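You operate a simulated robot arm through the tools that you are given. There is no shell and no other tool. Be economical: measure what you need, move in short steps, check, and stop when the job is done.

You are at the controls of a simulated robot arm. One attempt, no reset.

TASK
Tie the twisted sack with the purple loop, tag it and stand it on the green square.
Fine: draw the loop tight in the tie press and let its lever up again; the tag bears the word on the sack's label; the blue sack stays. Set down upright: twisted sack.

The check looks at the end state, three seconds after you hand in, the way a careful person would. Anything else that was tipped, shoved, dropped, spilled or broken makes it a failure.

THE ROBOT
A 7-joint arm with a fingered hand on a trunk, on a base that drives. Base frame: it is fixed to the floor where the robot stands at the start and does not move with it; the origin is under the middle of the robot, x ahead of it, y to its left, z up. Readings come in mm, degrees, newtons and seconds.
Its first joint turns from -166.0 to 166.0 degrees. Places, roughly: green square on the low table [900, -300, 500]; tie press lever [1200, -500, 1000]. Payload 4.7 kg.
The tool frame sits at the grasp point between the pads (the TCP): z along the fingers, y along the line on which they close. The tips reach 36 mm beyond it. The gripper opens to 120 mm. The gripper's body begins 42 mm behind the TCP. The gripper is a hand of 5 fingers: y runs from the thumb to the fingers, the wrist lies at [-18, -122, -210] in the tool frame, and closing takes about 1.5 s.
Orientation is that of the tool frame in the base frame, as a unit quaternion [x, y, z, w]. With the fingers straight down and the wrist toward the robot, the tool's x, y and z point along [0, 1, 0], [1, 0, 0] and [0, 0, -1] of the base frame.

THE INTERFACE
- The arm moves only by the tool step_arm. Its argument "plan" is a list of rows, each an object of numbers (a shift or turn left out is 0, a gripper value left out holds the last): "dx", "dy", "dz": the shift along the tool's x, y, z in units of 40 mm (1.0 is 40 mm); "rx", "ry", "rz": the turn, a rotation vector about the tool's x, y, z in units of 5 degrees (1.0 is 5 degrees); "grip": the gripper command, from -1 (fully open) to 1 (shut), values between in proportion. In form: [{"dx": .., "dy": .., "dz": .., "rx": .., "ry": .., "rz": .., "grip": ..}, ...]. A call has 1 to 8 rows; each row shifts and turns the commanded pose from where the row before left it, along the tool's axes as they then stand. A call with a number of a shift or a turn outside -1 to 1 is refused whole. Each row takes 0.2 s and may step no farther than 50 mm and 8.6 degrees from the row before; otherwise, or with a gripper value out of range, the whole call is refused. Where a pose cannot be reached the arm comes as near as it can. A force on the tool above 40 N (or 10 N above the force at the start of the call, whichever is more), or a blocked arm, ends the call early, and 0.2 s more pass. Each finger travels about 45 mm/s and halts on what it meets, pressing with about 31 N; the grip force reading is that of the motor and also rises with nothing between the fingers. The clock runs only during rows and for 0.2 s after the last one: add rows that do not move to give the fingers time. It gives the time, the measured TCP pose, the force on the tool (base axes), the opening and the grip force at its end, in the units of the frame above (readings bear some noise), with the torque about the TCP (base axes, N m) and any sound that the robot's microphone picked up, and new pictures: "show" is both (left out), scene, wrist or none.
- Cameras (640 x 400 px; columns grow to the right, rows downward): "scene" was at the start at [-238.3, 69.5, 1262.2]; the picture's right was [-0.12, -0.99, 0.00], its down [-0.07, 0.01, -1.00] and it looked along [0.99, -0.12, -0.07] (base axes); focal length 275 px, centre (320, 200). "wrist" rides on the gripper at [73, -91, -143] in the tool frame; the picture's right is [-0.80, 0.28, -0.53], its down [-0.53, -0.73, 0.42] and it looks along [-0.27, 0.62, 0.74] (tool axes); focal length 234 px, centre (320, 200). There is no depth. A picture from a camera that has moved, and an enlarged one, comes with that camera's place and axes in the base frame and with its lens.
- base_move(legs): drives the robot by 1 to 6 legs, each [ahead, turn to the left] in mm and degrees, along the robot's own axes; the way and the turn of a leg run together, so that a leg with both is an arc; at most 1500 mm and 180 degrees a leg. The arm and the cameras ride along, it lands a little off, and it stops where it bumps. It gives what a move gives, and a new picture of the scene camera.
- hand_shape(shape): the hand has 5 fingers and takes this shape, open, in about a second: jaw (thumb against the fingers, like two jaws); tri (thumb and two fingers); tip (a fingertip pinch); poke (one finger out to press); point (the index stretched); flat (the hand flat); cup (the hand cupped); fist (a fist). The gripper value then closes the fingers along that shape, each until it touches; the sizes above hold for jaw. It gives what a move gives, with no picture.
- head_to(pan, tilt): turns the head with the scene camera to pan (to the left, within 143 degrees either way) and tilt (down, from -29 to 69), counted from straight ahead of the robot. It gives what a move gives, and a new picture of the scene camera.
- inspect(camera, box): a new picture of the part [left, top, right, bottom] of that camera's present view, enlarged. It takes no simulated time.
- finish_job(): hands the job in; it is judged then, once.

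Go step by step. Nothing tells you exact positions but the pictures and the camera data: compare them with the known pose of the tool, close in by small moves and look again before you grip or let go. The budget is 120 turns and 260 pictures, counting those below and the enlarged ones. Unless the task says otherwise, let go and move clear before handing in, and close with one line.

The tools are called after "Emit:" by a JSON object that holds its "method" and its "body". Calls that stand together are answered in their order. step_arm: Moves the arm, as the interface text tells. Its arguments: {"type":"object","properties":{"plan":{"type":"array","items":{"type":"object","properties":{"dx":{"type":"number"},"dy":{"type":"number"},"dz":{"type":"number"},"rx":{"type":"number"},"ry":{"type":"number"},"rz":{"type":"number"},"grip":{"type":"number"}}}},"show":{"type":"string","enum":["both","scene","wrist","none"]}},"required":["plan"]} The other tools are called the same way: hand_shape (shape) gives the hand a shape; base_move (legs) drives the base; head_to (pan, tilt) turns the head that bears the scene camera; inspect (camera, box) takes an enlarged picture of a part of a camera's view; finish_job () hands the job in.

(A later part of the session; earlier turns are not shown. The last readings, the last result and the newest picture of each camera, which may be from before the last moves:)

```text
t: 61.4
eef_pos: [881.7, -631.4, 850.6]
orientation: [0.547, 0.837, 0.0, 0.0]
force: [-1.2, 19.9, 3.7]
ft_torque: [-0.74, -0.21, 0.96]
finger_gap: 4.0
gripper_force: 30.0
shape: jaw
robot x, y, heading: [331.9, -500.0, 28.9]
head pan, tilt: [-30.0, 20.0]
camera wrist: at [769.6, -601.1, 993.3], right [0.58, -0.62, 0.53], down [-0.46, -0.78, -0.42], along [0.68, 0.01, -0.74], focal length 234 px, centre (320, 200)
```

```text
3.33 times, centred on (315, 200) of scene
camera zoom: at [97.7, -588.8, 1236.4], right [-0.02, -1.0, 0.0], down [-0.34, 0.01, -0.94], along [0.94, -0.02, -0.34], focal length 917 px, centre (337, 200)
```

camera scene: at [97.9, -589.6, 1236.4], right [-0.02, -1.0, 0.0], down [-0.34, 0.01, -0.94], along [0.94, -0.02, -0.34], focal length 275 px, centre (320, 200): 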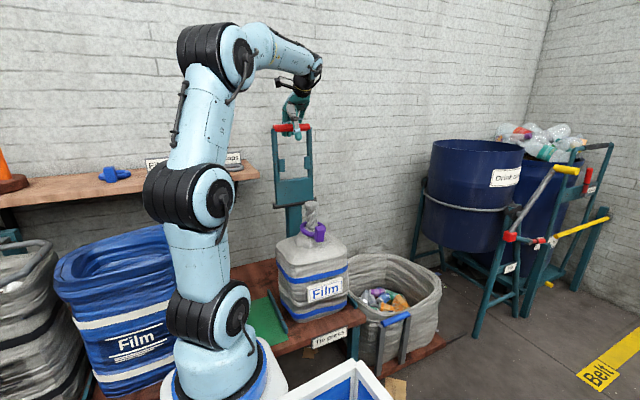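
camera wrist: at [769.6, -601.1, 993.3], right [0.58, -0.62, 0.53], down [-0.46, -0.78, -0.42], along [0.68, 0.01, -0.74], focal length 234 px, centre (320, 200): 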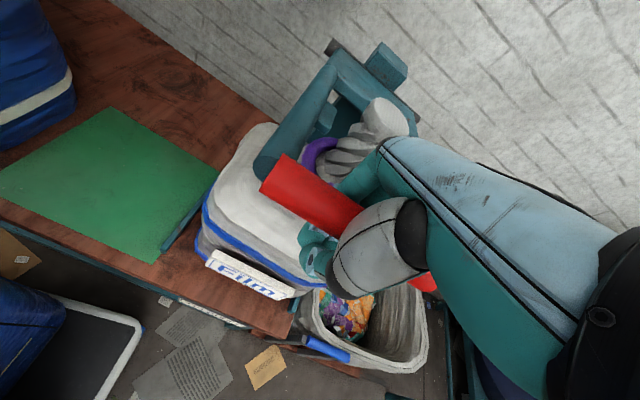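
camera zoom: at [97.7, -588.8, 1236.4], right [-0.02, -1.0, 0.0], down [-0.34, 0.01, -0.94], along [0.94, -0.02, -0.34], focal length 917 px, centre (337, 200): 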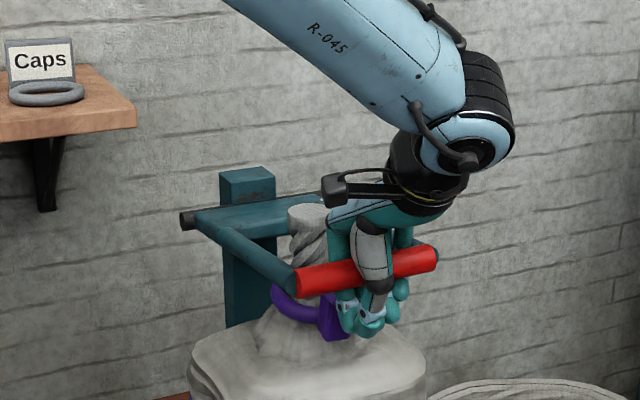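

Emit:
{"method": "step_arm", "body": {"plan": [{"dx": 0.2}, {}], "show": "none"}}

Emit:
{"method": "step_arm", "body": {"plan": [{"dz": 0.25}, {"dz": 0.25}, {}], "show": "none"}}

Emit:
{"method": "inspect", "body": {"camera": "scene", "box": [260, 140, 370, 260]}}

Emit:
{"method": "inspect", "body": {"camera": "wrist", "box": [200, 40, 440, 290]}}

```text
t: 62.0
eef_pos: [879.3, -625.5, 849.8]
orientation: [0.547, 0.837, -0.001, 0.001]
force: [4.4, -1.1, 2.9]
ft_torque: [-0.09, 0.16, 0.2]
finger_gap: 4.1
gripper_force: 31.0
shape: jaw
robot x, y, heading: [330.0, -498.6, 28.3]
head pan, tilt: [-30.0, 20.0]
```

```text
t: 62.8
eef_pos: [878.0, -625.1, 830.6]
orientation: [0.547, 0.837, 0.0, 0.001]
force: [2.8, 1.0, 3.5]
ft_torque: [-0.19, 0.08, 0.17]
finger_gap: 3.8
gripper_force: 30.7
shape: jaw
robot x, y, heading: [331.4, -498.3, 28.8]
head pan, tilt: [-30.0, 20.0]
```

```text
3.33 times, centred on (315, 200) of scene
camera zoom: at [97.8, -589.4, 1236.4], right [-0.02, -1.0, 0.0], down [-0.34, 0.01, -0.94], along [0.94, -0.02, -0.34], focal length 917 px, centre (337, 200)
```

zoom: 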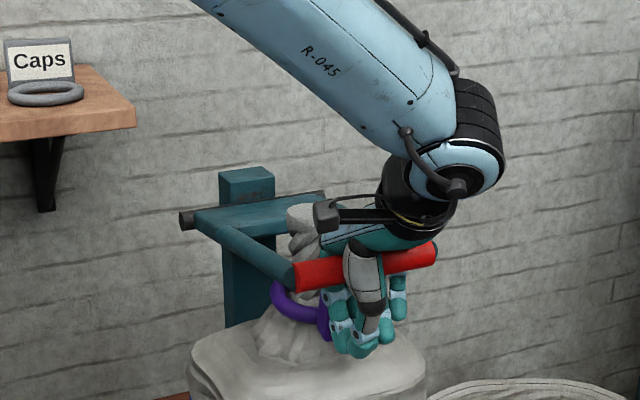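

```text
1.60 times, centred on (320, 165) of wrist
camera zoom: at [765.8, -595.1, 973.3], right [0.58, -0.62, 0.53], down [-0.46, -0.78, -0.42], along [0.68, 0.01, -0.74], focal length 375 px, centre (320, 256)
```

zoom: 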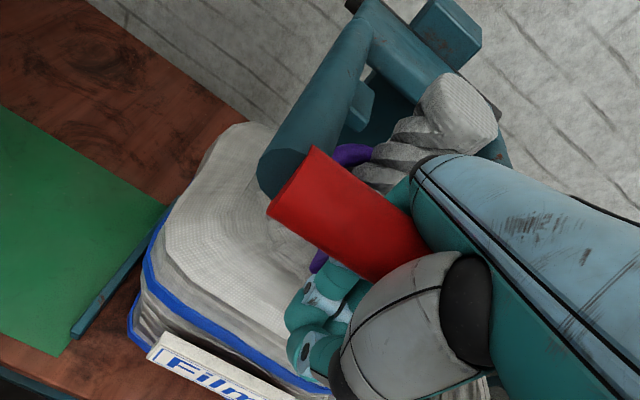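

The hand slid down around the bar, and the bar is still about 10° above horizontal. I'll regrip it between the finger pads so the fingers stay clear of the sack, then press on.

Emit:
{"method": "step_arm", "body": {"plan": [{"grip": 0.35}, {}, {}, {"dz": -0.4}, {"dz": -0.5}, {"dz": -0.4}, {}], "show": "none"}}

Emit:
{"method": "inspect", "body": {"camera": "scene", "box": [260, 140, 370, 260]}}

Emit:
{"method": "inspect", "body": {"camera": "wrist", "box": [200, 40, 440, 290]}}

```text
t: 64.4
eef_pos: [880.5, -623.8, 880.6]
orientation: [0.546, 0.838, 0.0, -0.001]
force: [31.3, 17.3, -8.1]
ft_torque: [-0.58, 2.24, 2.05]
finger_gap: 38.7
gripper_force: 0.1
shape: jaw
robot x, y, heading: [331.8, -499.9, 28.7]
head pan, tilt: [-30.0, 20.0]
```

```text
3.33 times, centred on (315, 200) of scene
camera zoom: at [99.4, -589.2, 1236.7], right [-0.02, -1.0, 0.0], down [-0.34, 0.01, -0.94], along [0.94, -0.02, -0.34], focal length 917 px, centre (337, 200)
```

zoom: 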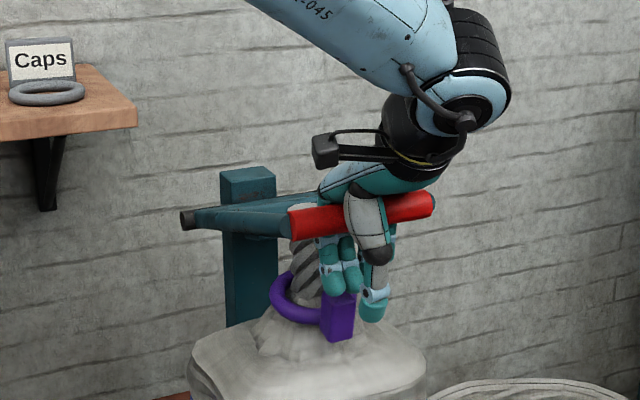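

```text
1.60 times, centred on (320, 165) of wrist
camera zoom: at [768.2, -593.7, 1024.9], right [0.58, -0.62, 0.52], down [-0.46, -0.78, -0.43], along [0.67, 0.01, -0.74], focal length 375 px, centre (320, 256)
```

zoom: 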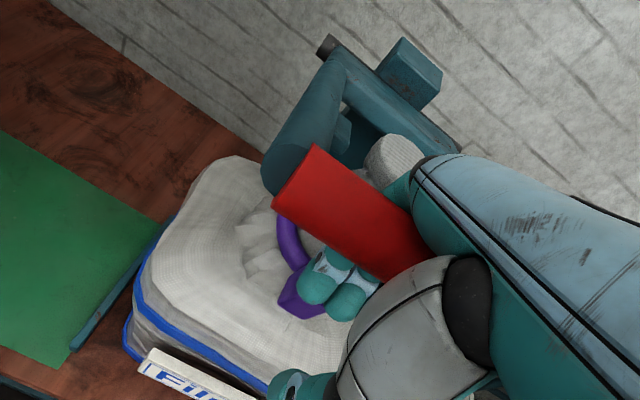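

Emit:
{"method": "step_arm", "body": {"plan": [{"dy": 0.1, "grip": 0.7}, {"grip": 1}, {}, {}], "show": "none"}}

Emit:
{"method": "inspect", "body": {"camera": "scene", "box": [260, 140, 370, 260]}}

Emit:
{"method": "inspect", "body": {"camera": "wrist", "box": [200, 40, 440, 290]}}

```text
t: 65.4
eef_pos: [881.9, -622.4, 881.1]
orientation: [0.546, 0.838, 0.0, 0.0]
force: [11.3, 7.1, -1.6]
ft_torque: [-0.4, 0.75, 0.79]
finger_gap: 0.0
gripper_force: 31.0
shape: jaw
robot x, y, heading: [330.1, -495.9, 28.3]
head pan, tilt: [-30.0, 20.0]
```

```text
3.33 times, centred on (315, 200) of scene
camera zoom: at [98.1, -589.1, 1236.5], right [-0.02, -1.0, 0.0], down [-0.34, 0.01, -0.94], along [0.94, -0.02, -0.34], focal length 917 px, centre (337, 200)
```

zoom: 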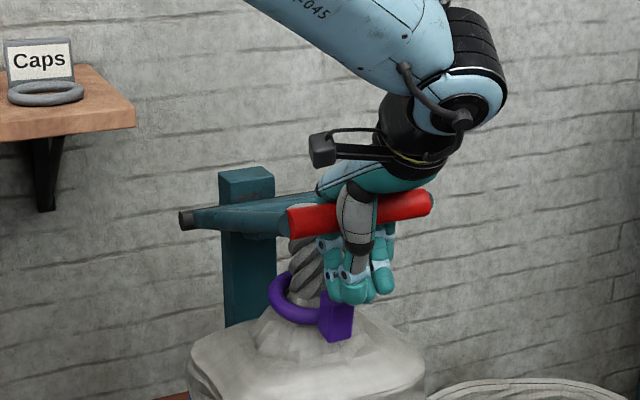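

```text
1.60 times, centred on (320, 165) of wrist
camera zoom: at [770.3, -592.6, 1025.2], right [0.58, -0.62, 0.53], down [-0.46, -0.78, -0.42], along [0.68, 0.01, -0.74], focal length 375 px, centre (320, 256)
```

zoom: 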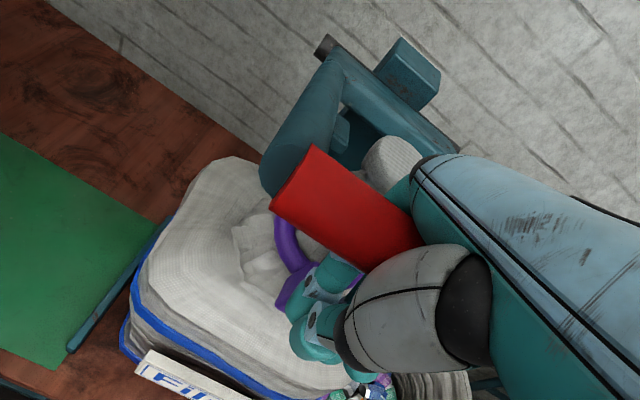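

Emit:
{"method": "step_arm", "body": {"plan": [{"dz": 0.5}, {"dz": 0.5}, {"dz": 0.4}, {"dz": 0.3}, {}], "show": "none"}}

Emit:
{"method": "inspect", "body": {"camera": "scene", "box": [260, 140, 370, 260]}}

Emit:
{"method": "inspect", "body": {"camera": "wrist", "box": [200, 40, 440, 290]}}

```text
t: 66.2
eef_pos: [879.2, -625.4, 825.6]
orientation: [0.547, 0.837, -0.001, 0.0]
force: [-23.2, -3.4, 7.7]
ft_torque: [0.16, -1.36, 0.28]
finger_gap: 0.0
gripper_force: 31.1
shape: jaw
robot x, y, heading: [329.4, -497.7, 28.4]
head pan, tilt: [-30.0, 20.0]
stopped in row 4: the force on the tool passed its limit at 46 N (the readings are from after the stop); the commanded pose is now the measured one
```

```text
3.33 times, centred on (315, 200) of scene
camera zoom: at [96.1, -589.0, 1236.2], right [-0.02, -1.0, 0.0], down [-0.34, 0.01, -0.94], along [0.94, -0.02, -0.34], focal length 917 px, centre (337, 200)
```

zoom: 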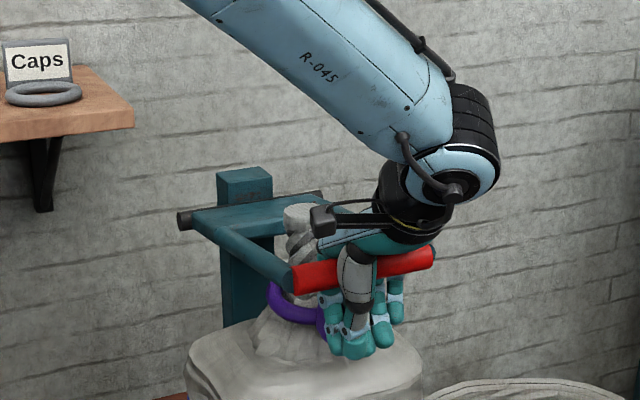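

```text
1.60 times, centred on (320, 165) of wrist
camera zoom: at [767.1, -594.5, 968.6], right [0.58, -0.62, 0.53], down [-0.46, -0.78, -0.42], along [0.67, 0.0, -0.74], focal length 375 px, centre (320, 256)
```

zoom: 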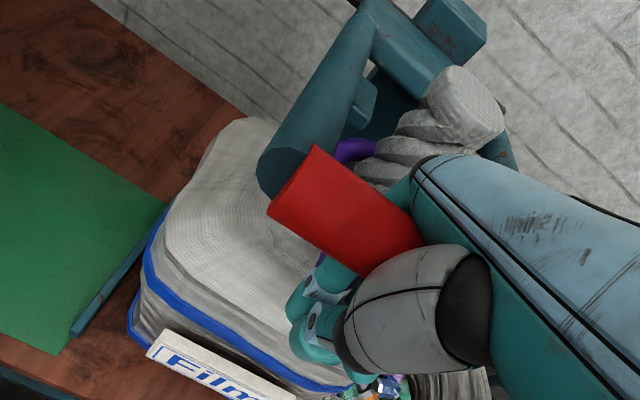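

Emit:
{"method": "step_arm", "body": {"plan": [{"dy": -0.3}, {"dz": 0.25, "dy": -0.05}, {"dz": 0.25, "dy": -0.03}, {}], "show": "none"}}

Emit:
{"method": "inspect", "body": {"camera": "scene", "box": [260, 140, 370, 260]}}

Emit:
{"method": "inspect", "body": {"camera": "wrist", "box": [200, 40, 440, 290]}}

```text
t: 66.7
eef_pos: [874.9, -626.4, 825.7]
orientation: [0.545, 0.839, 0.0, 0.002]
force: [20.1, 3.7, 0.9]
ft_torque: [-0.09, 1.27, 0.58]
finger_gap: 0.0
gripper_force: 31.2
shape: jaw
robot x, y, heading: [329.4, -496.5, 28.8]
head pan, tilt: [-30.0, 20.0]
stopped in row 2: the force on the tool passed its limit at 45 N (the readings are from after the stop); the commanded pose is now the measured one
```

```text
3.33 times, centred on (315, 200) of scene
camera zoom: at [98.5, -589.4, 1236.5], right [-0.02, -1.0, 0.0], down [-0.34, 0.01, -0.94], along [0.94, -0.02, -0.34], focal length 917 px, centre (337, 200)
```

zoom: 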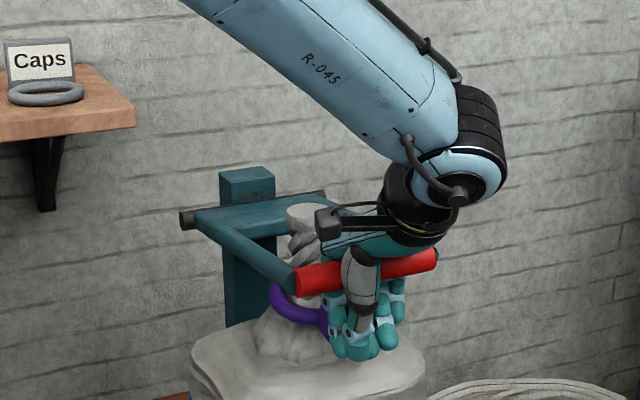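

```text
1.60 times, centred on (320, 165) of wrist
camera zoom: at [762.0, -596.2, 968.6], right [0.58, -0.62, 0.53], down [-0.45, -0.78, -0.42], along [0.68, 0.01, -0.74], focal length 375 px, centre (320, 256)
```

zoom: 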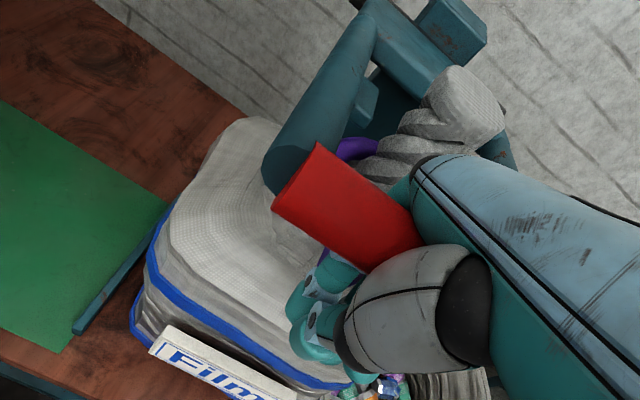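

Emit:
{"method": "step_arm", "body": {"plan": [{"dy": 0.06}, {}], "show": "none"}}

Emit:
{"method": "step_arm", "body": {"plan": [{"dz": 0.25}, {}], "show": "none"}}

Emit:
{"method": "inspect", "body": {"camera": "scene", "box": [280, 180, 370, 270]}}

```text
t: 67.3
eef_pos: [875.2, -625.2, 825.8]
orientation: [0.545, 0.838, -0.001, 0.001]
force: [10.7, 0.1, 3.4]
ft_torque: [0.05, 0.6, 0.32]
finger_gap: 0.1
gripper_force: 31.2
shape: jaw
robot x, y, heading: [333.7, -498.5, 28.4]
head pan, tilt: [-30.0, 20.0]
```

```text
t: 67.9
eef_pos: [874.2, -626.4, 816.1]
orientation: [0.545, 0.839, 0.0, 0.002]
force: [5.2, -0.8, 5.1]
ft_torque: [0.01, 0.24, 0.19]
finger_gap: 0.0
gripper_force: 31.1
shape: jaw
robot x, y, heading: [332.0, -498.6, 28.7]
head pan, tilt: [-30.0, 20.0]
```

```text
4.44 times, centred on (325, 225) of scene
camera zoom: at [97.7, -589.4, 1236.4], right [-0.02, -1.0, 0.0], down [-0.34, 0.01, -0.94], along [0.94, -0.02, -0.34], focal length 1223 px, centre (298, 89)
```

zoom: 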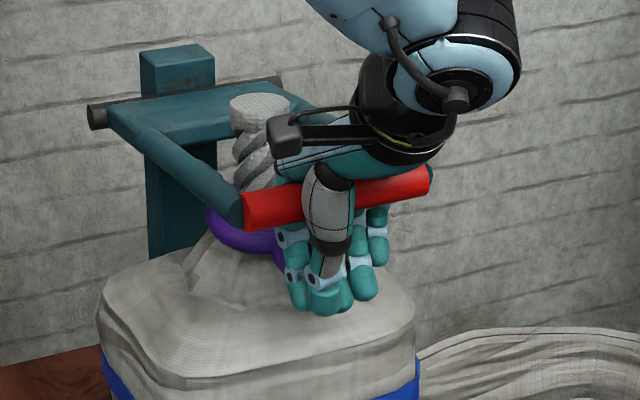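

Emit:
{"method": "step_arm", "body": {"plan": [{"dz": 0.25}, {}], "show": "none"}}

Emit:
{"method": "step_arm", "body": {"plan": [{"dz": 0.25}, {}], "show": "wrist"}}

Emit:
{"method": "inspect", "body": {"camera": "scene", "box": [280, 180, 370, 270]}}

```text
t: 68.5
eef_pos: [876.2, -625.7, 806.0]
orientation: [0.545, 0.838, 0.0, 0.001]
force: [-0.2, -3.4, 3.5]
ft_torque: [0.04, -0.02, 0.12]
finger_gap: 0.0
gripper_force: 30.9
shape: jaw
robot x, y, heading: [330.3, -502.4, 28.5]
head pan, tilt: [-30.0, 20.0]
```

```text
t: 69.1
eef_pos: [876.0, -626.0, 796.0]
orientation: [0.545, 0.838, 0.0, 0.001]
force: [-5.7, -4.9, 5.4]
ft_torque: [0.17, -0.36, 0.19]
finger_gap: 0.1
gripper_force: 30.8
shape: jaw
robot x, y, heading: [331.0, -500.0, 28.6]
head pan, tilt: [-30.0, 20.0]
camera wrist: at [762.6, -595.2, 938.4], right [0.58, -0.62, 0.53], down [-0.45, -0.78, -0.42], along [0.68, 0.01, -0.74], focal length 234 px, centre (320, 200)
```

wrist: 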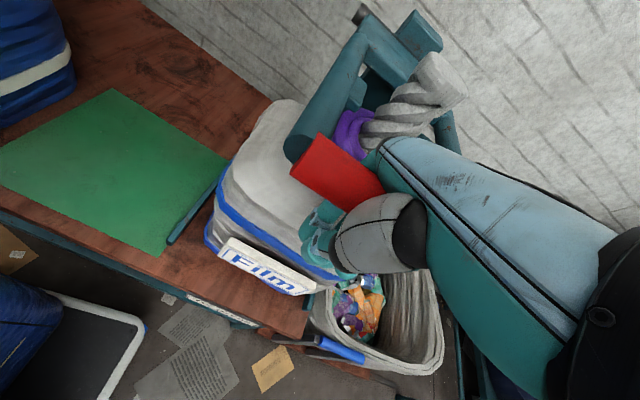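

```text
4.44 times, centred on (325, 225) of scene
camera zoom: at [97.4, -589.5, 1236.3], right [-0.02, -1.0, 0.0], down [-0.34, 0.01, -0.94], along [0.94, -0.02, -0.34], focal length 1223 px, centre (298, 89)
```

zoom: 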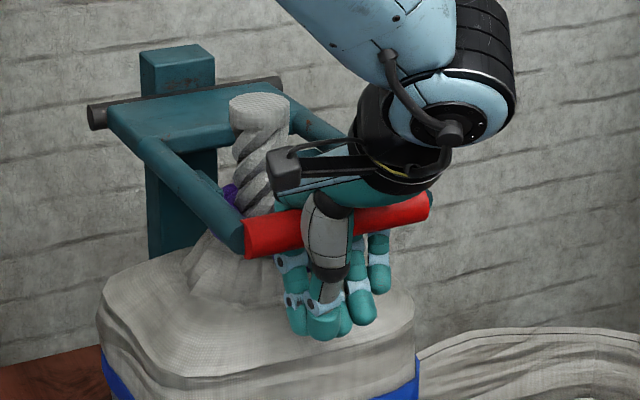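

Emit:
{"method": "inspect", "body": {"camera": "wrist", "box": [270, 10, 480, 220]}}

Emit:
{"method": "inspect", "body": {"camera": "scene", "box": [305, 195, 355, 240]}}

```text
1.90 times, centred on (375, 115) of wrist
camera zoom: at [762.6, -595.2, 938.4], right [0.58, -0.62, 0.53], down [-0.45, -0.78, -0.42], along [0.68, 0.01, -0.74], focal length 446 px, centre (215, 362)
```

zoom: 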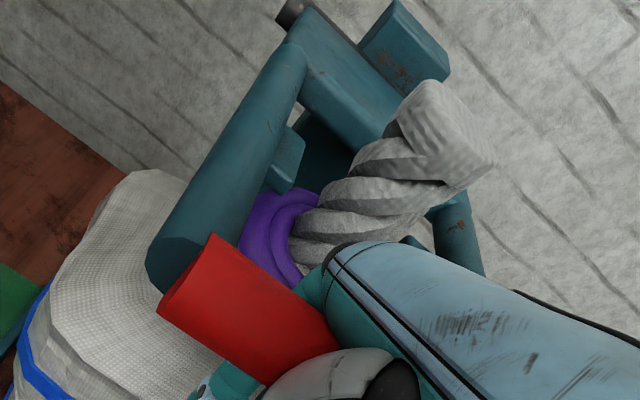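

```text
8.89 times, centred on (330, 218) of scene
camera zoom: at [97.4, -589.5, 1236.3], right [-0.02, -1.0, 0.0], down [-0.34, 0.01, -0.94], along [0.94, -0.02, -0.34], focal length 2445 px, centre (231, 44)
```

zoom: 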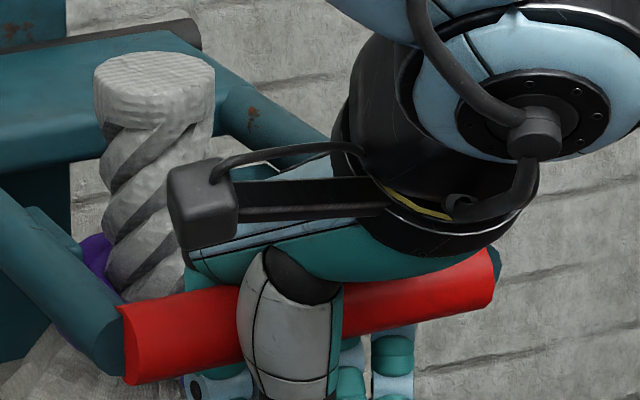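

Emit:
{"method": "step_arm", "body": {"plan": [{"dz": 0.2, "dy": -0.06}, {}], "show": "none"}}

Emit:
{"method": "inspect", "body": {"camera": "wrist", "box": [270, 10, 480, 220]}}

```text
t: 69.7
eef_pos: [874.8, -625.2, 787.2]
orientation: [0.545, 0.838, -0.001, 0.001]
force: [11.0, 1.7, 5.1]
ft_torque: [-0.27, 0.52, 0.55]
finger_gap: 0.0
gripper_force: 30.9
shape: jaw
robot x, y, heading: [333.9, -499.4, 28.7]
head pan, tilt: [-30.0, 20.0]
```

```text
1.90 times, centred on (375, 115) of wrist
camera zoom: at [761.2, -595.7, 930.2], right [0.58, -0.62, 0.53], down [-0.45, -0.78, -0.42], along [0.68, 0.01, -0.74], focal length 446 px, centre (215, 362)
```

zoom: 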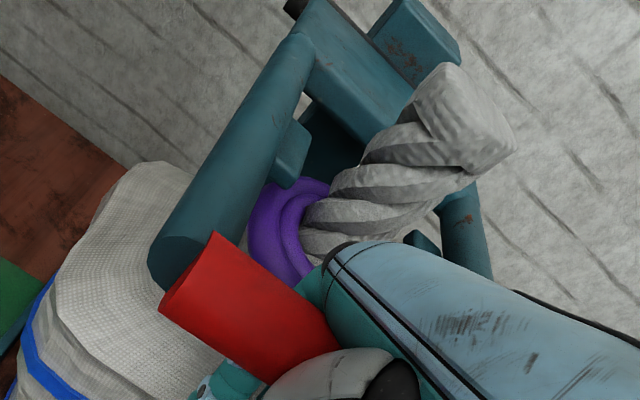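

The loop is drawn tight. Now I raise the lever back along its arc.

Emit:
{"method": "step_arm", "body": {"plan": [{"dz": -0.5, "dy": 0.02}, {"dz": -0.5, "dy": 0.05}, {"dz": -0.5, "dy": 0.08}, {}], "show": "none"}}

Emit:
{"method": "inspect", "body": {"camera": "scene", "box": [260, 140, 370, 260]}}

```text
t: 70.7
eef_pos: [879.0, -623.9, 846.6]
orientation: [0.545, 0.838, 0.0, 0.001]
force: [18.8, 12.0, -1.7]
ft_torque: [-0.63, 1.38, 0.78]
finger_gap: 0.0
gripper_force: 30.6
shape: jaw
robot x, y, heading: [335.9, -500.1, 28.7]
head pan, tilt: [-30.0, 20.0]
```

```text
3.33 times, centred on (315, 200) of scene
camera zoom: at [98.5, -589.2, 1236.5], right [-0.02, -1.0, 0.0], down [-0.34, 0.01, -0.94], along [0.94, -0.02, -0.34], focal length 917 px, centre (337, 200)
```

zoom: 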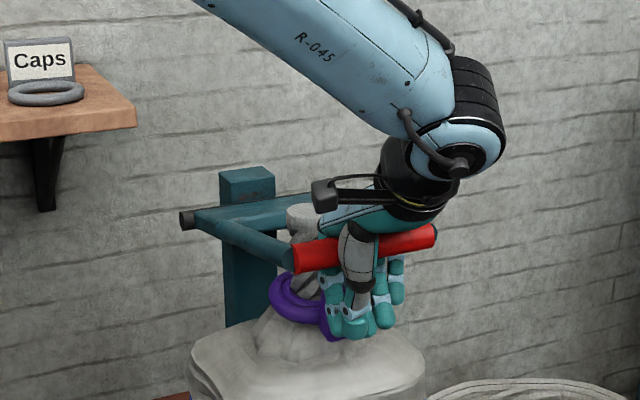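

Emit:
{"method": "step_arm", "body": {"plan": [{"dy": 0.15, "dz": -0.2}, {"dy": 0.28, "dz": -0.8}, {"dy": 0.4, "dz": -0.9}, {"dy": 0.5, "dz": -0.85}, {}], "show": "none"}}

Emit:
{"method": "inspect", "body": {"camera": "scene", "box": [240, 100, 380, 260]}}

```text
t: 71.9
eef_pos: [926.9, -603.5, 959.8]
orientation: [0.546, 0.838, 0.0, 0.002]
force: [-20.0, -11.2, 19.0]
ft_torque: [0.69, -0.79, 0.28]
finger_gap: 0.0
gripper_force: 31.2
shape: jaw
robot x, y, heading: [334.5, -500.5, 28.6]
head pan, tilt: [-30.0, 20.0]
```

```text
2.50 times, centred on (310, 180) of scene
camera zoom: at [96.5, -589.6, 1236.1], right [-0.02, -1.0, 0.0], down [-0.34, 0.01, -0.94], along [0.94, -0.02, -0.34], focal length 688 px, centre (345, 250)
```

zoom: 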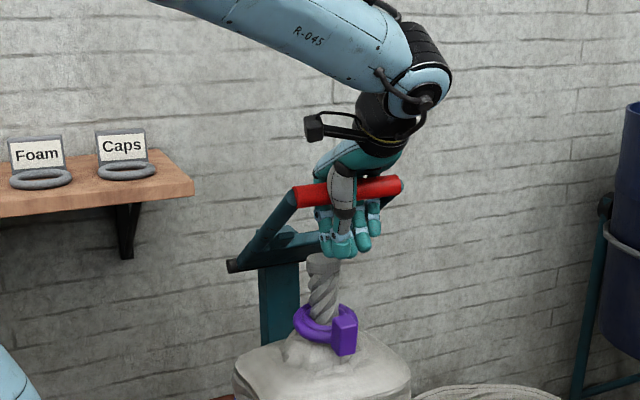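

Emit:
{"method": "step_arm", "body": {"plan": [{"dy": -0.1, "dz": -0.3}, {"dy": 0.5, "dz": -0.85}, {"dy": 0.6, "dz": -0.8}, {}], "show": "none"}}

Emit:
{"method": "inspect", "body": {"camera": "scene", "box": [240, 80, 380, 240]}}

```text
t: 72.9
eef_pos: [965.0, -586.5, 1034.0]
orientation: [0.545, 0.838, -0.001, 0.001]
force: [4.6, 1.7, -4.2]
ft_torque: [0.01, 0.32, 0.24]
finger_gap: 0.0
gripper_force: 31.2
shape: jaw
robot x, y, heading: [333.2, -499.8, 28.9]
head pan, tilt: [-30.0, 20.0]
```

```text
2.50 times, centred on (310, 160) of scene
camera zoom: at [98.0, -589.4, 1236.4], right [-0.02, -1.0, 0.0], down [-0.34, 0.01, -0.94], along [0.94, -0.02, -0.34], focal length 688 px, centre (345, 300)
```

zoom: 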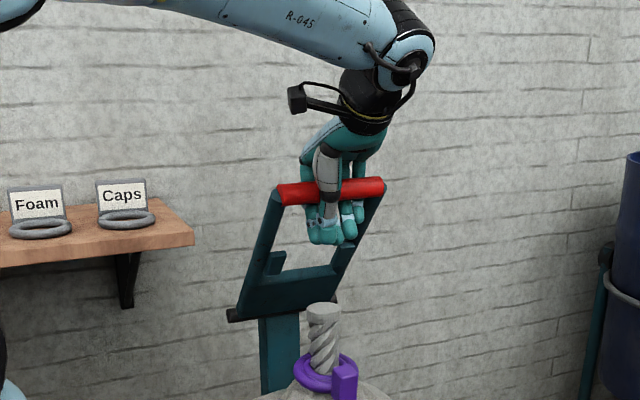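

Emit:
{"method": "step_arm", "body": {"plan": [{"dy": 0.74, "dz": -0.67}, {"dy": 0.82, "dz": -0.56}, {"dy": 0.9, "dz": -0.45}, {}], "show": "none"}}

Emit:
{"method": "inspect", "body": {"camera": "scene", "box": [240, 60, 380, 220]}}

```text
t: 73.9
eef_pos: [1055.9, -545.5, 1100.4]
orientation: [0.545, 0.838, -0.001, -0.001]
force: [9.5, 2.1, -27.0]
ft_torque: [0.06, 0.77, 0.28]
finger_gap: 0.0
gripper_force: 30.8
shape: jaw
robot x, y, heading: [331.8, -502.8, 28.6]
head pan, tilt: [-30.0, 20.0]
```

```text
2.50 times, centred on (310, 140) of scene
camera zoom: at [99.0, -589.4, 1236.6], right [-0.02, -1.0, 0.0], down [-0.34, 0.01, -0.94], along [0.94, -0.02, -0.34], focal length 688 px, centre (345, 350)
```

zoom: 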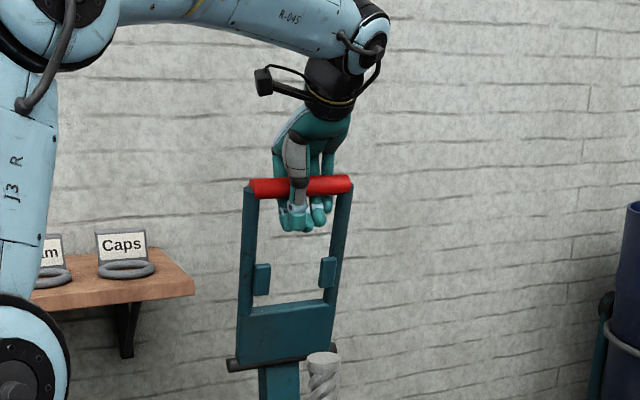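

Emit:
{"method": "step_arm", "body": {"plan": [{"dz": 0.15}, {"dy": 0.95, "dz": -0.25}, {"dy": 0.95, "dz": -0.15}, {"dy": 0.75, "dz": -0.05}, {}], "show": "none"}}

Emit:
{"method": "inspect", "body": {"camera": "scene", "box": [240, 60, 380, 220]}}

```text
t: 75.1
eef_pos: [1149.9, -504.4, 1113.3]
orientation: [0.545, 0.838, 0.0, 0.001]
force: [0.1, 2.5, -9.1]
ft_torque: [0.03, 0.27, 0.23]
finger_gap: 0.0
gripper_force: 31.0
shape: jaw
robot x, y, heading: [330.1, -499.8, 28.7]
head pan, tilt: [-30.0, 20.0]
```

```text
2.50 times, centred on (310, 140) of scene
camera zoom: at [98.0, -589.4, 1236.4], right [-0.02, -1.0, 0.0], down [-0.34, 0.01, -0.94], along [0.94, -0.02, -0.34], focal length 688 px, centre (345, 350)
```

zoom: 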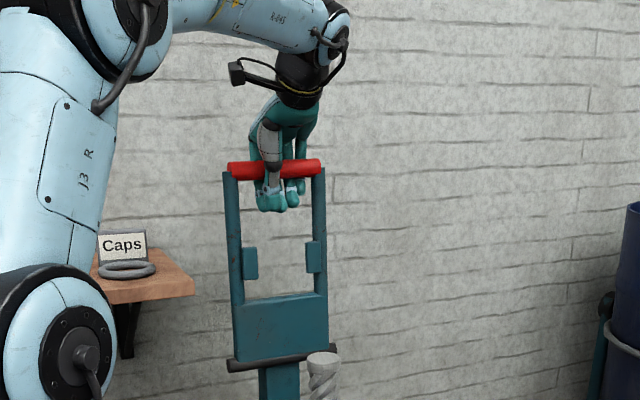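

Emit:
{"method": "step_arm", "body": {"plan": [{"dy": 0.2, "dz": 0.1}, {"dy": 0.15}, {}], "show": "none"}}

Emit:
{"method": "step_arm", "body": {"plan": [{"grip": 0.3}, {"grip": -0.4}, {"grip": -1}, {}, {}, {}, {}, {}], "show": "none"}}

Emit:
{"method": "inspect", "body": {"camera": "scene", "box": [240, 60, 380, 220]}}

Emit:
{"method": "inspect", "body": {"camera": "wrist", "box": [160, 100, 480, 400]}}

```text
t: 75.6
eef_pos: [1155.1, -501.5, 1113.7]
orientation: [0.546, 0.838, -0.001, 0.001]
force: [-27.7, -3.8, 1.4]
ft_torque: [0.1, -0.55, 0.11]
finger_gap: 0.1
gripper_force: 30.7
shape: jaw
robot x, y, heading: [330.2, -498.0, 28.8]
head pan, tilt: [-30.0, 20.0]
stopped in row 2: the force on the tool passed its limit at 45 N (the readings are from after the stop); the commanded pose is now the measured one
```

```text
t: 77.4
eef_pos: [1158.3, -501.8, 1111.7]
orientation: [0.546, 0.838, -0.001, 0.001]
force: [-0.1, -0.6, 0.0]
ft_torque: [0.01, -0.03, -0.06]
finger_gap: 119.6
gripper_force: 0.0
shape: jaw
robot x, y, heading: [333.9, -500.3, 28.6]
head pan, tilt: [-30.0, 20.0]
```

```text
2.50 times, centred on (310, 140) of scene
camera zoom: at [97.3, -589.3, 1236.4], right [-0.02, -1.0, 0.0], down [-0.34, 0.01, -0.94], along [0.94, -0.02, -0.34], focal length 688 px, centre (345, 350)
```

zoom: 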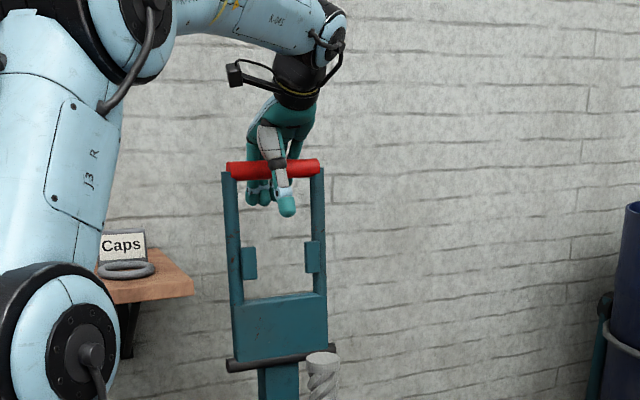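

```text
1.33 times, centred on (320, 250) of wrist
camera zoom: at [1045.2, -471.0, 1255.2], right [0.58, -0.62, 0.53], down [-0.46, -0.78, -0.42], along [0.68, 0.0, -0.74], focal length 312 px, centre (320, 133)
```

zoom: 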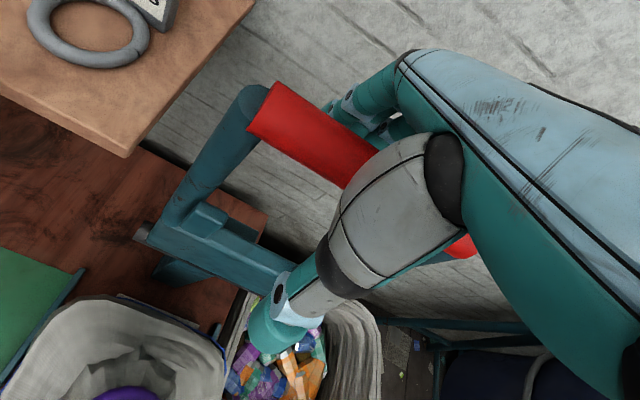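

Emit:
{"method": "step_arm", "body": {"plan": [{"dz": -0.5}, {"dz": -0.7}, {"dz": -0.8}, {"dz": -0.8}, {}]}}

Emit:
{"method": "inspect", "body": {"camera": "scene", "box": [240, 110, 370, 270]}}

```text
t: 78.6
eef_pos: [1155.4, -501.0, 1225.7]
orientation: [0.546, 0.838, -0.001, 0.0]
force: [0.3, 0.0, 0.9]
ft_torque: [-0.01, 0.03, 0.0]
finger_gap: 119.6
gripper_force: 0.2
shape: jaw
robot x, y, heading: [333.3, -500.9, 28.8]
head pan, tilt: [-30.0, 20.0]
camera scene: at [97.3, -589.3, 1236.4], right [-0.02, -1.0, 0.0], down [-0.34, 0.01, -0.94], along [0.94, -0.02, -0.34], focal length 275 px, centre (320, 200)
camera wrist: at [1043.3, -470.4, 1368.4], right [0.58, -0.62, 0.53], down [-0.46, -0.78, -0.42], along [0.68, 0.0, -0.74], focal length 234 px, centre (320, 200)
```

scene: 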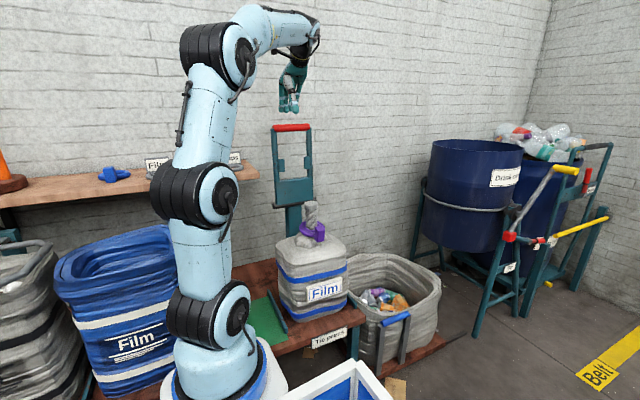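
wrist: 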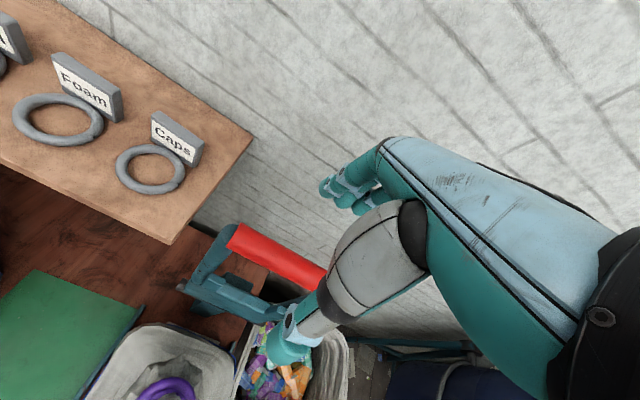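

```text
2.50 times, centred on (305, 190) of scene
camera zoom: at [97.3, -589.3, 1236.4], right [-0.02, -1.0, 0.0], down [-0.34, 0.01, -0.94], along [0.94, -0.02, -0.34], focal length 688 px, centre (358, 225)
```

zoom: 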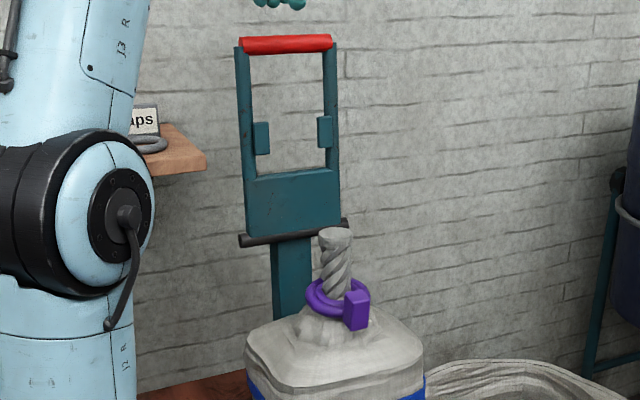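

Emit:
{"method": "inspect", "body": {"camera": "scene", "box": [290, 190, 340, 250]}}

Emit:
{"method": "inspect", "body": {"camera": "wrist", "box": [80, 310, 260, 400]}}

```text
6.67 times, centred on (315, 220) of scene
camera zoom: at [97.3, -589.3, 1236.4], right [-0.02, -1.0, 0.0], down [-0.34, 0.01, -0.94], along [0.94, -0.02, -0.34], focal length 1834 px, centre (353, 67)
```

zoom: 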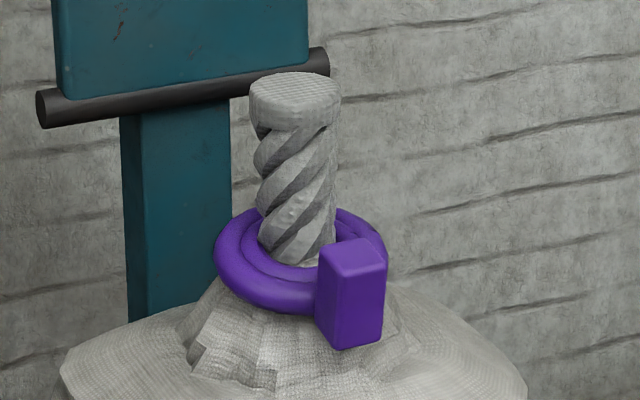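

```text
3.56 times, centred on (170, 355) of wrist
camera zoom: at [1043.3, -470.4, 1368.4], right [0.58, -0.62, 0.53], down [-0.46, -0.78, -0.42], along [0.68, 0.0, -0.74], focal length 833 px, centre (853, -351)
```

zoom: 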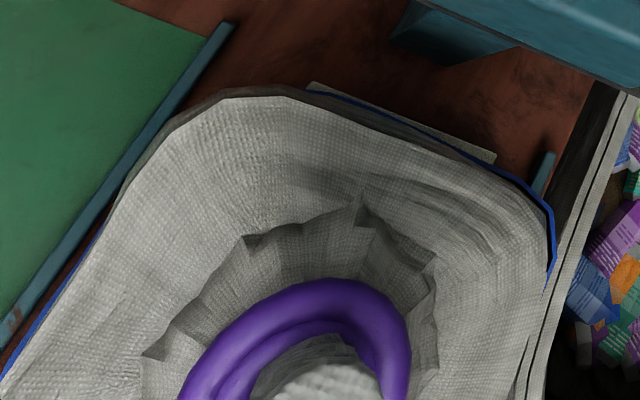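

The loop now has an inner turn hugging the neck, so it is drawn tight, and the lever stands upright again. Next is the Film tag.

Emit:
{"method": "step_arm", "body": {"plan": [{"dx": 1}, {"dx": 1}, {"dx": 1}, {"dx": 1}, {"dx": 1}, {"dx": 1}, {"dx": 1}, {"dx": 1}], "show": "wrist"}}

Emit:
{"method": "hand_shape", "body": {"shape": "tip"}}

Emit:
{"method": "head_to", "body": {"pan": 10, "tilt": 15}}

```text
t: 80.4
eef_pos: [1030.6, -206.5, 1221.9]
orientation: [0.547, 0.837, -0.001, 0.0]
force: [-0.5, 0.2, -0.1]
ft_torque: [0.04, -0.01, 0.02]
finger_gap: 119.7
gripper_force: 0.2
shape: jaw
robot x, y, heading: [330.3, -499.6, 28.7]
head pan, tilt: [-30.0, 20.0]
camera wrist: at [918.2, -176.6, 1365.0], right [0.58, -0.62, 0.53], down [-0.46, -0.78, -0.42], along [0.68, 0.0, -0.74], focal length 234 px, centre (320, 200)
```

wrist: 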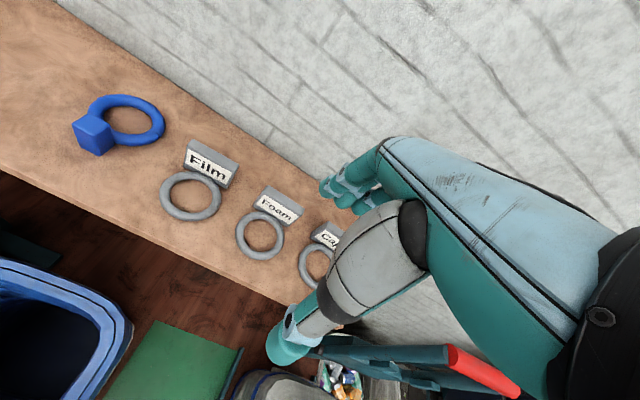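

```text
t: 81.3
eef_pos: [1030.6, -206.5, 1222.0]
orientation: [0.546, 0.838, -0.001, 0.002]
force: [0.2, -0.4, 0.7]
ft_torque: [-0.01, 0.01, 0.0]
finger_gap: 119.8
gripper_force: 0.1
shape: tip
robot x, y, heading: [329.6, -498.3, 28.5]
head pan, tilt: [-30.0, 20.0]
```

```text
t: 82.4
eef_pos: [1029.4, -207.1, 1221.2]
orientation: [0.546, 0.838, -0.001, 0.002]
force: [0.7, -0.1, -0.3]
ft_torque: [0.0, -0.03, 0.01]
finger_gap: 120.0
gripper_force: 0.1
shape: tip
robot x, y, heading: [329.3, -500.3, 28.5]
head pan, tilt: [10.0, 15.0]
camera scene: at [77.2, -528.8, 1244.5], right [0.62, -0.78, 0.0], down [-0.2, -0.16, -0.97], along [0.75, 0.6, -0.26], focal length 275 px, centre (320, 200)
```

scene: 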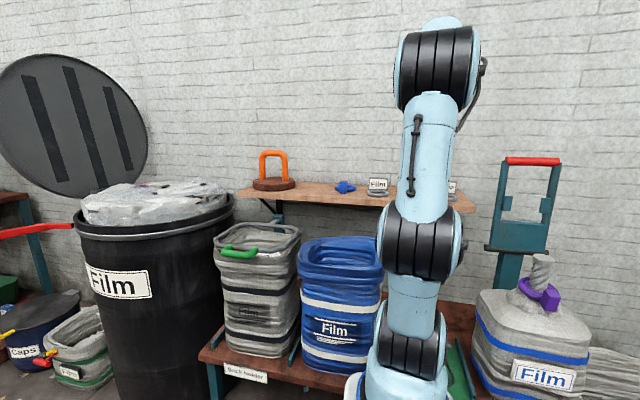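

Emit:
{"method": "inspect", "body": {"camera": "wrist", "box": [140, 120, 320, 270]}}

Emit:
{"method": "inspect", "body": {"camera": "scene", "box": [330, 150, 430, 220]}}

```text
2.67 times, centred on (230, 195) of wrist
camera zoom: at [918.4, -176.8, 1364.9], right [0.58, -0.62, 0.53], down [-0.46, -0.78, -0.42], along [0.68, 0.0, -0.74], focal length 624 px, centre (560, 213)
```

zoom: 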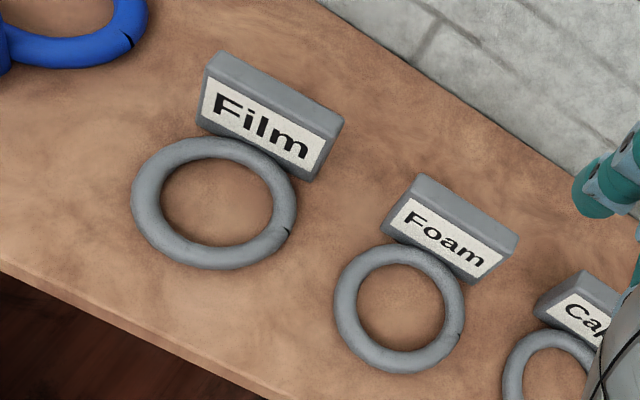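

```text
5.71 times, centred on (380, 185) of scene
camera zoom: at [77.2, -528.8, 1244.5], right [0.62, -0.78, 0.0], down [-0.2, -0.16, -0.97], along [0.75, 0.6, -0.26], focal length 1572 px, centre (-23, 286)
```

zoom: 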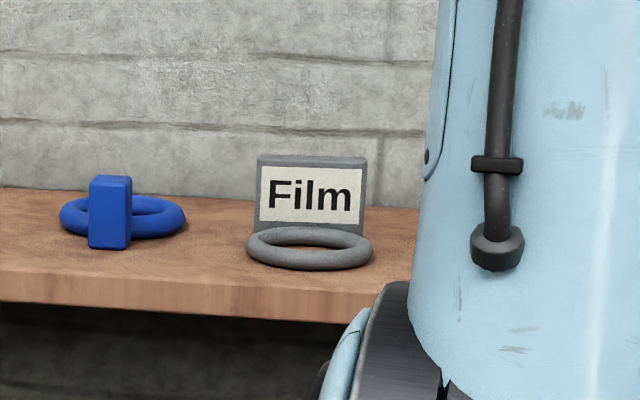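

Emit:
{"method": "step_arm", "body": {"plan": [{"rz": -1, "grip": 0}, {"dx": 0.633, "dy": 0.75, "dz": 0.56}, {"dx": 0.633, "dy": 0.75, "dz": 0.56}, {"dx": 0.633, "dy": 0.75, "dz": 0.56}, {"dx": 0.633, "dy": 0.75, "dz": 0.56}, {"dx": 0.633, "dy": 0.75, "dz": 0.56}, {}]}}

Emit:
{"method": "inspect", "body": {"camera": "wrist", "box": [200, 130, 400, 380]}}

Emit:
{"method": "inspect", "body": {"camera": "scene", "box": [330, 130, 430, 220]}}

```text
t: 84.0
eef_pos: [1099.8, -27.0, 1109.3]
orientation: [0.509, 0.861, -0.001, 0.001]
force: [0.1, -0.5, -0.2]
ft_torque: [-0.01, -0.01, 0.0]
finger_gap: 60.6
gripper_force: 0.2
shape: tip
robot x, y, heading: [330.1, -500.6, 28.9]
head pan, tilt: [10.0, 15.0]
camera scene: at [77.1, -528.7, 1244.5], right [0.62, -0.78, 0.0], down [-0.2, -0.16, -0.97], along [0.75, 0.6, -0.26], focal length 275 px, centre (320, 200)
camera wrist: at [984.3, -6.7, 1252.3], right [0.63, -0.57, 0.53], down [-0.39, -0.82, -0.42], along [0.67, 0.06, -0.74], focal length 234 px, centre (320, 200)
```

scene: 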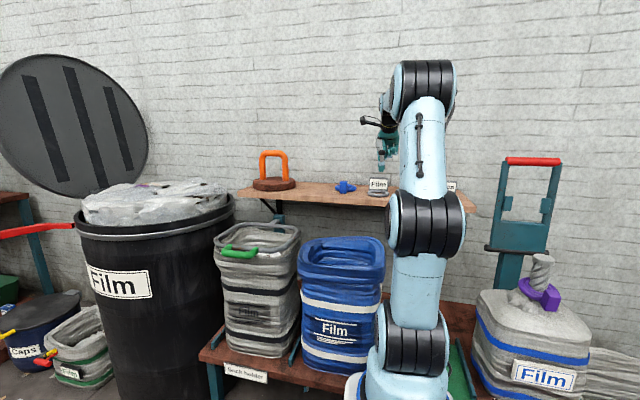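
wrist: 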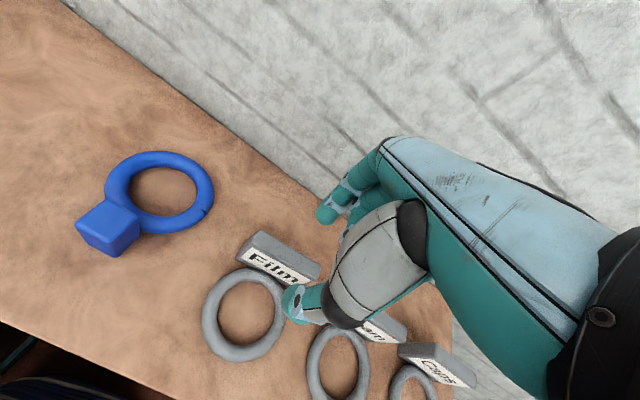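

```text
1.60 times, centred on (300, 255) of wrist
camera zoom: at [984.3, -6.7, 1252.3], right [0.63, -0.57, 0.53], down [-0.39, -0.82, -0.42], along [0.67, 0.06, -0.74], focal length 375 px, centre (352, 112)
```

zoom: 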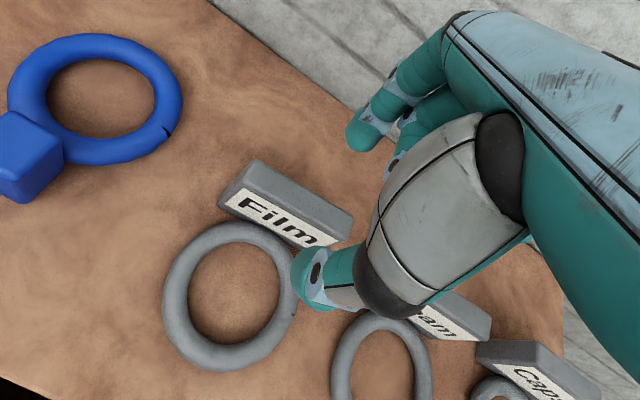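

```text
4.44 times, centred on (380, 175) of scene
camera zoom: at [77.1, -528.7, 1244.5], right [0.62, -0.78, 0.0], down [-0.2, -0.16, -0.97], along [0.75, 0.6, -0.26], focal length 1223 px, centre (53, 311)
```

zoom: 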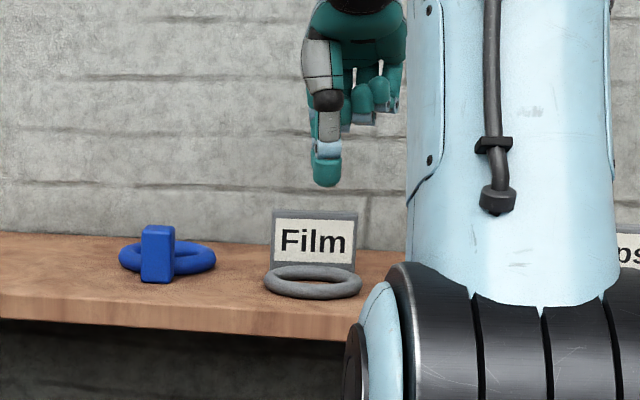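

Emit:
{"method": "step_arm", "body": {"plan": [{"dx": 0.2, "dz": 0.3}, {"dz": 0.4}, {"dz": 0.4}, {"dz": 0.4}, {}], "show": "wrist"}}

Emit:
{"method": "inspect", "body": {"camera": "wrist", "box": [240, 150, 400, 310]}}

Emit:
{"method": "inspect", "body": {"camera": "scene", "box": [330, 130, 430, 220]}}

```text
t: 85.2
eef_pos: [1095.3, -19.5, 1049.4]
orientation: [0.509, 0.861, -0.001, 0.001]
force: [0.0, -0.8, 0.2]
ft_torque: [-0.01, -0.03, 0.0]
finger_gap: 60.3
gripper_force: 0.0
shape: tip
robot x, y, heading: [329.6, -498.8, 28.8]
head pan, tilt: [10.0, 15.0]
camera wrist: at [980.7, 0.2, 1192.5], right [0.63, -0.57, 0.53], down [-0.39, -0.82, -0.42], along [0.67, 0.06, -0.74], focal length 234 px, centre (320, 200)
```

wrist: 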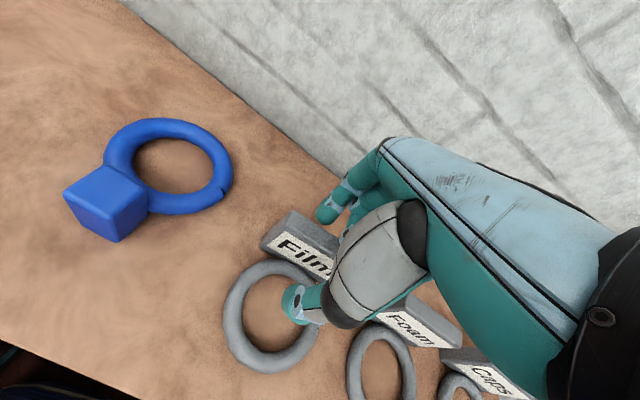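

```text
2.50 times, centred on (320, 230) of wrist
camera zoom: at [980.7, 0.2, 1192.5], right [0.63, -0.57, 0.53], down [-0.39, -0.82, -0.42], along [0.67, 0.06, -0.74], focal length 585 px, centre (320, 125)
```

zoom: 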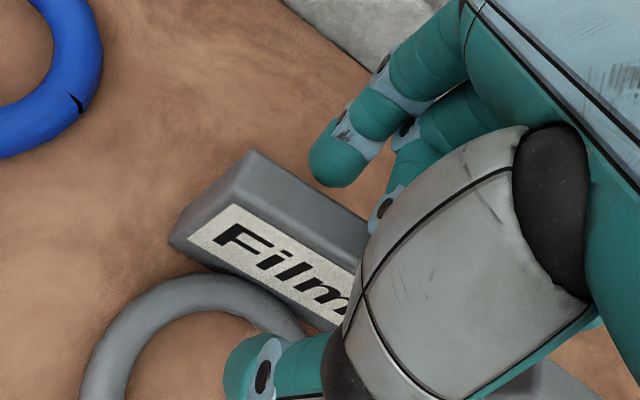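

```text
4.44 times, centred on (380, 175) of scene
camera zoom: at [77.1, -528.7, 1244.5], right [0.62, -0.78, 0.0], down [-0.2, -0.16, -0.97], along [0.75, 0.6, -0.26], focal length 1223 px, centre (53, 311)
```

zoom: 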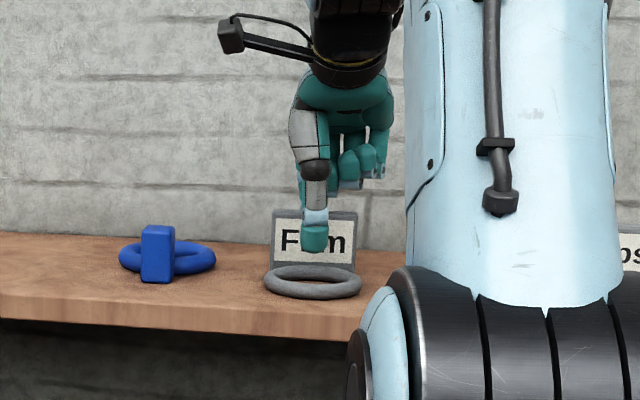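

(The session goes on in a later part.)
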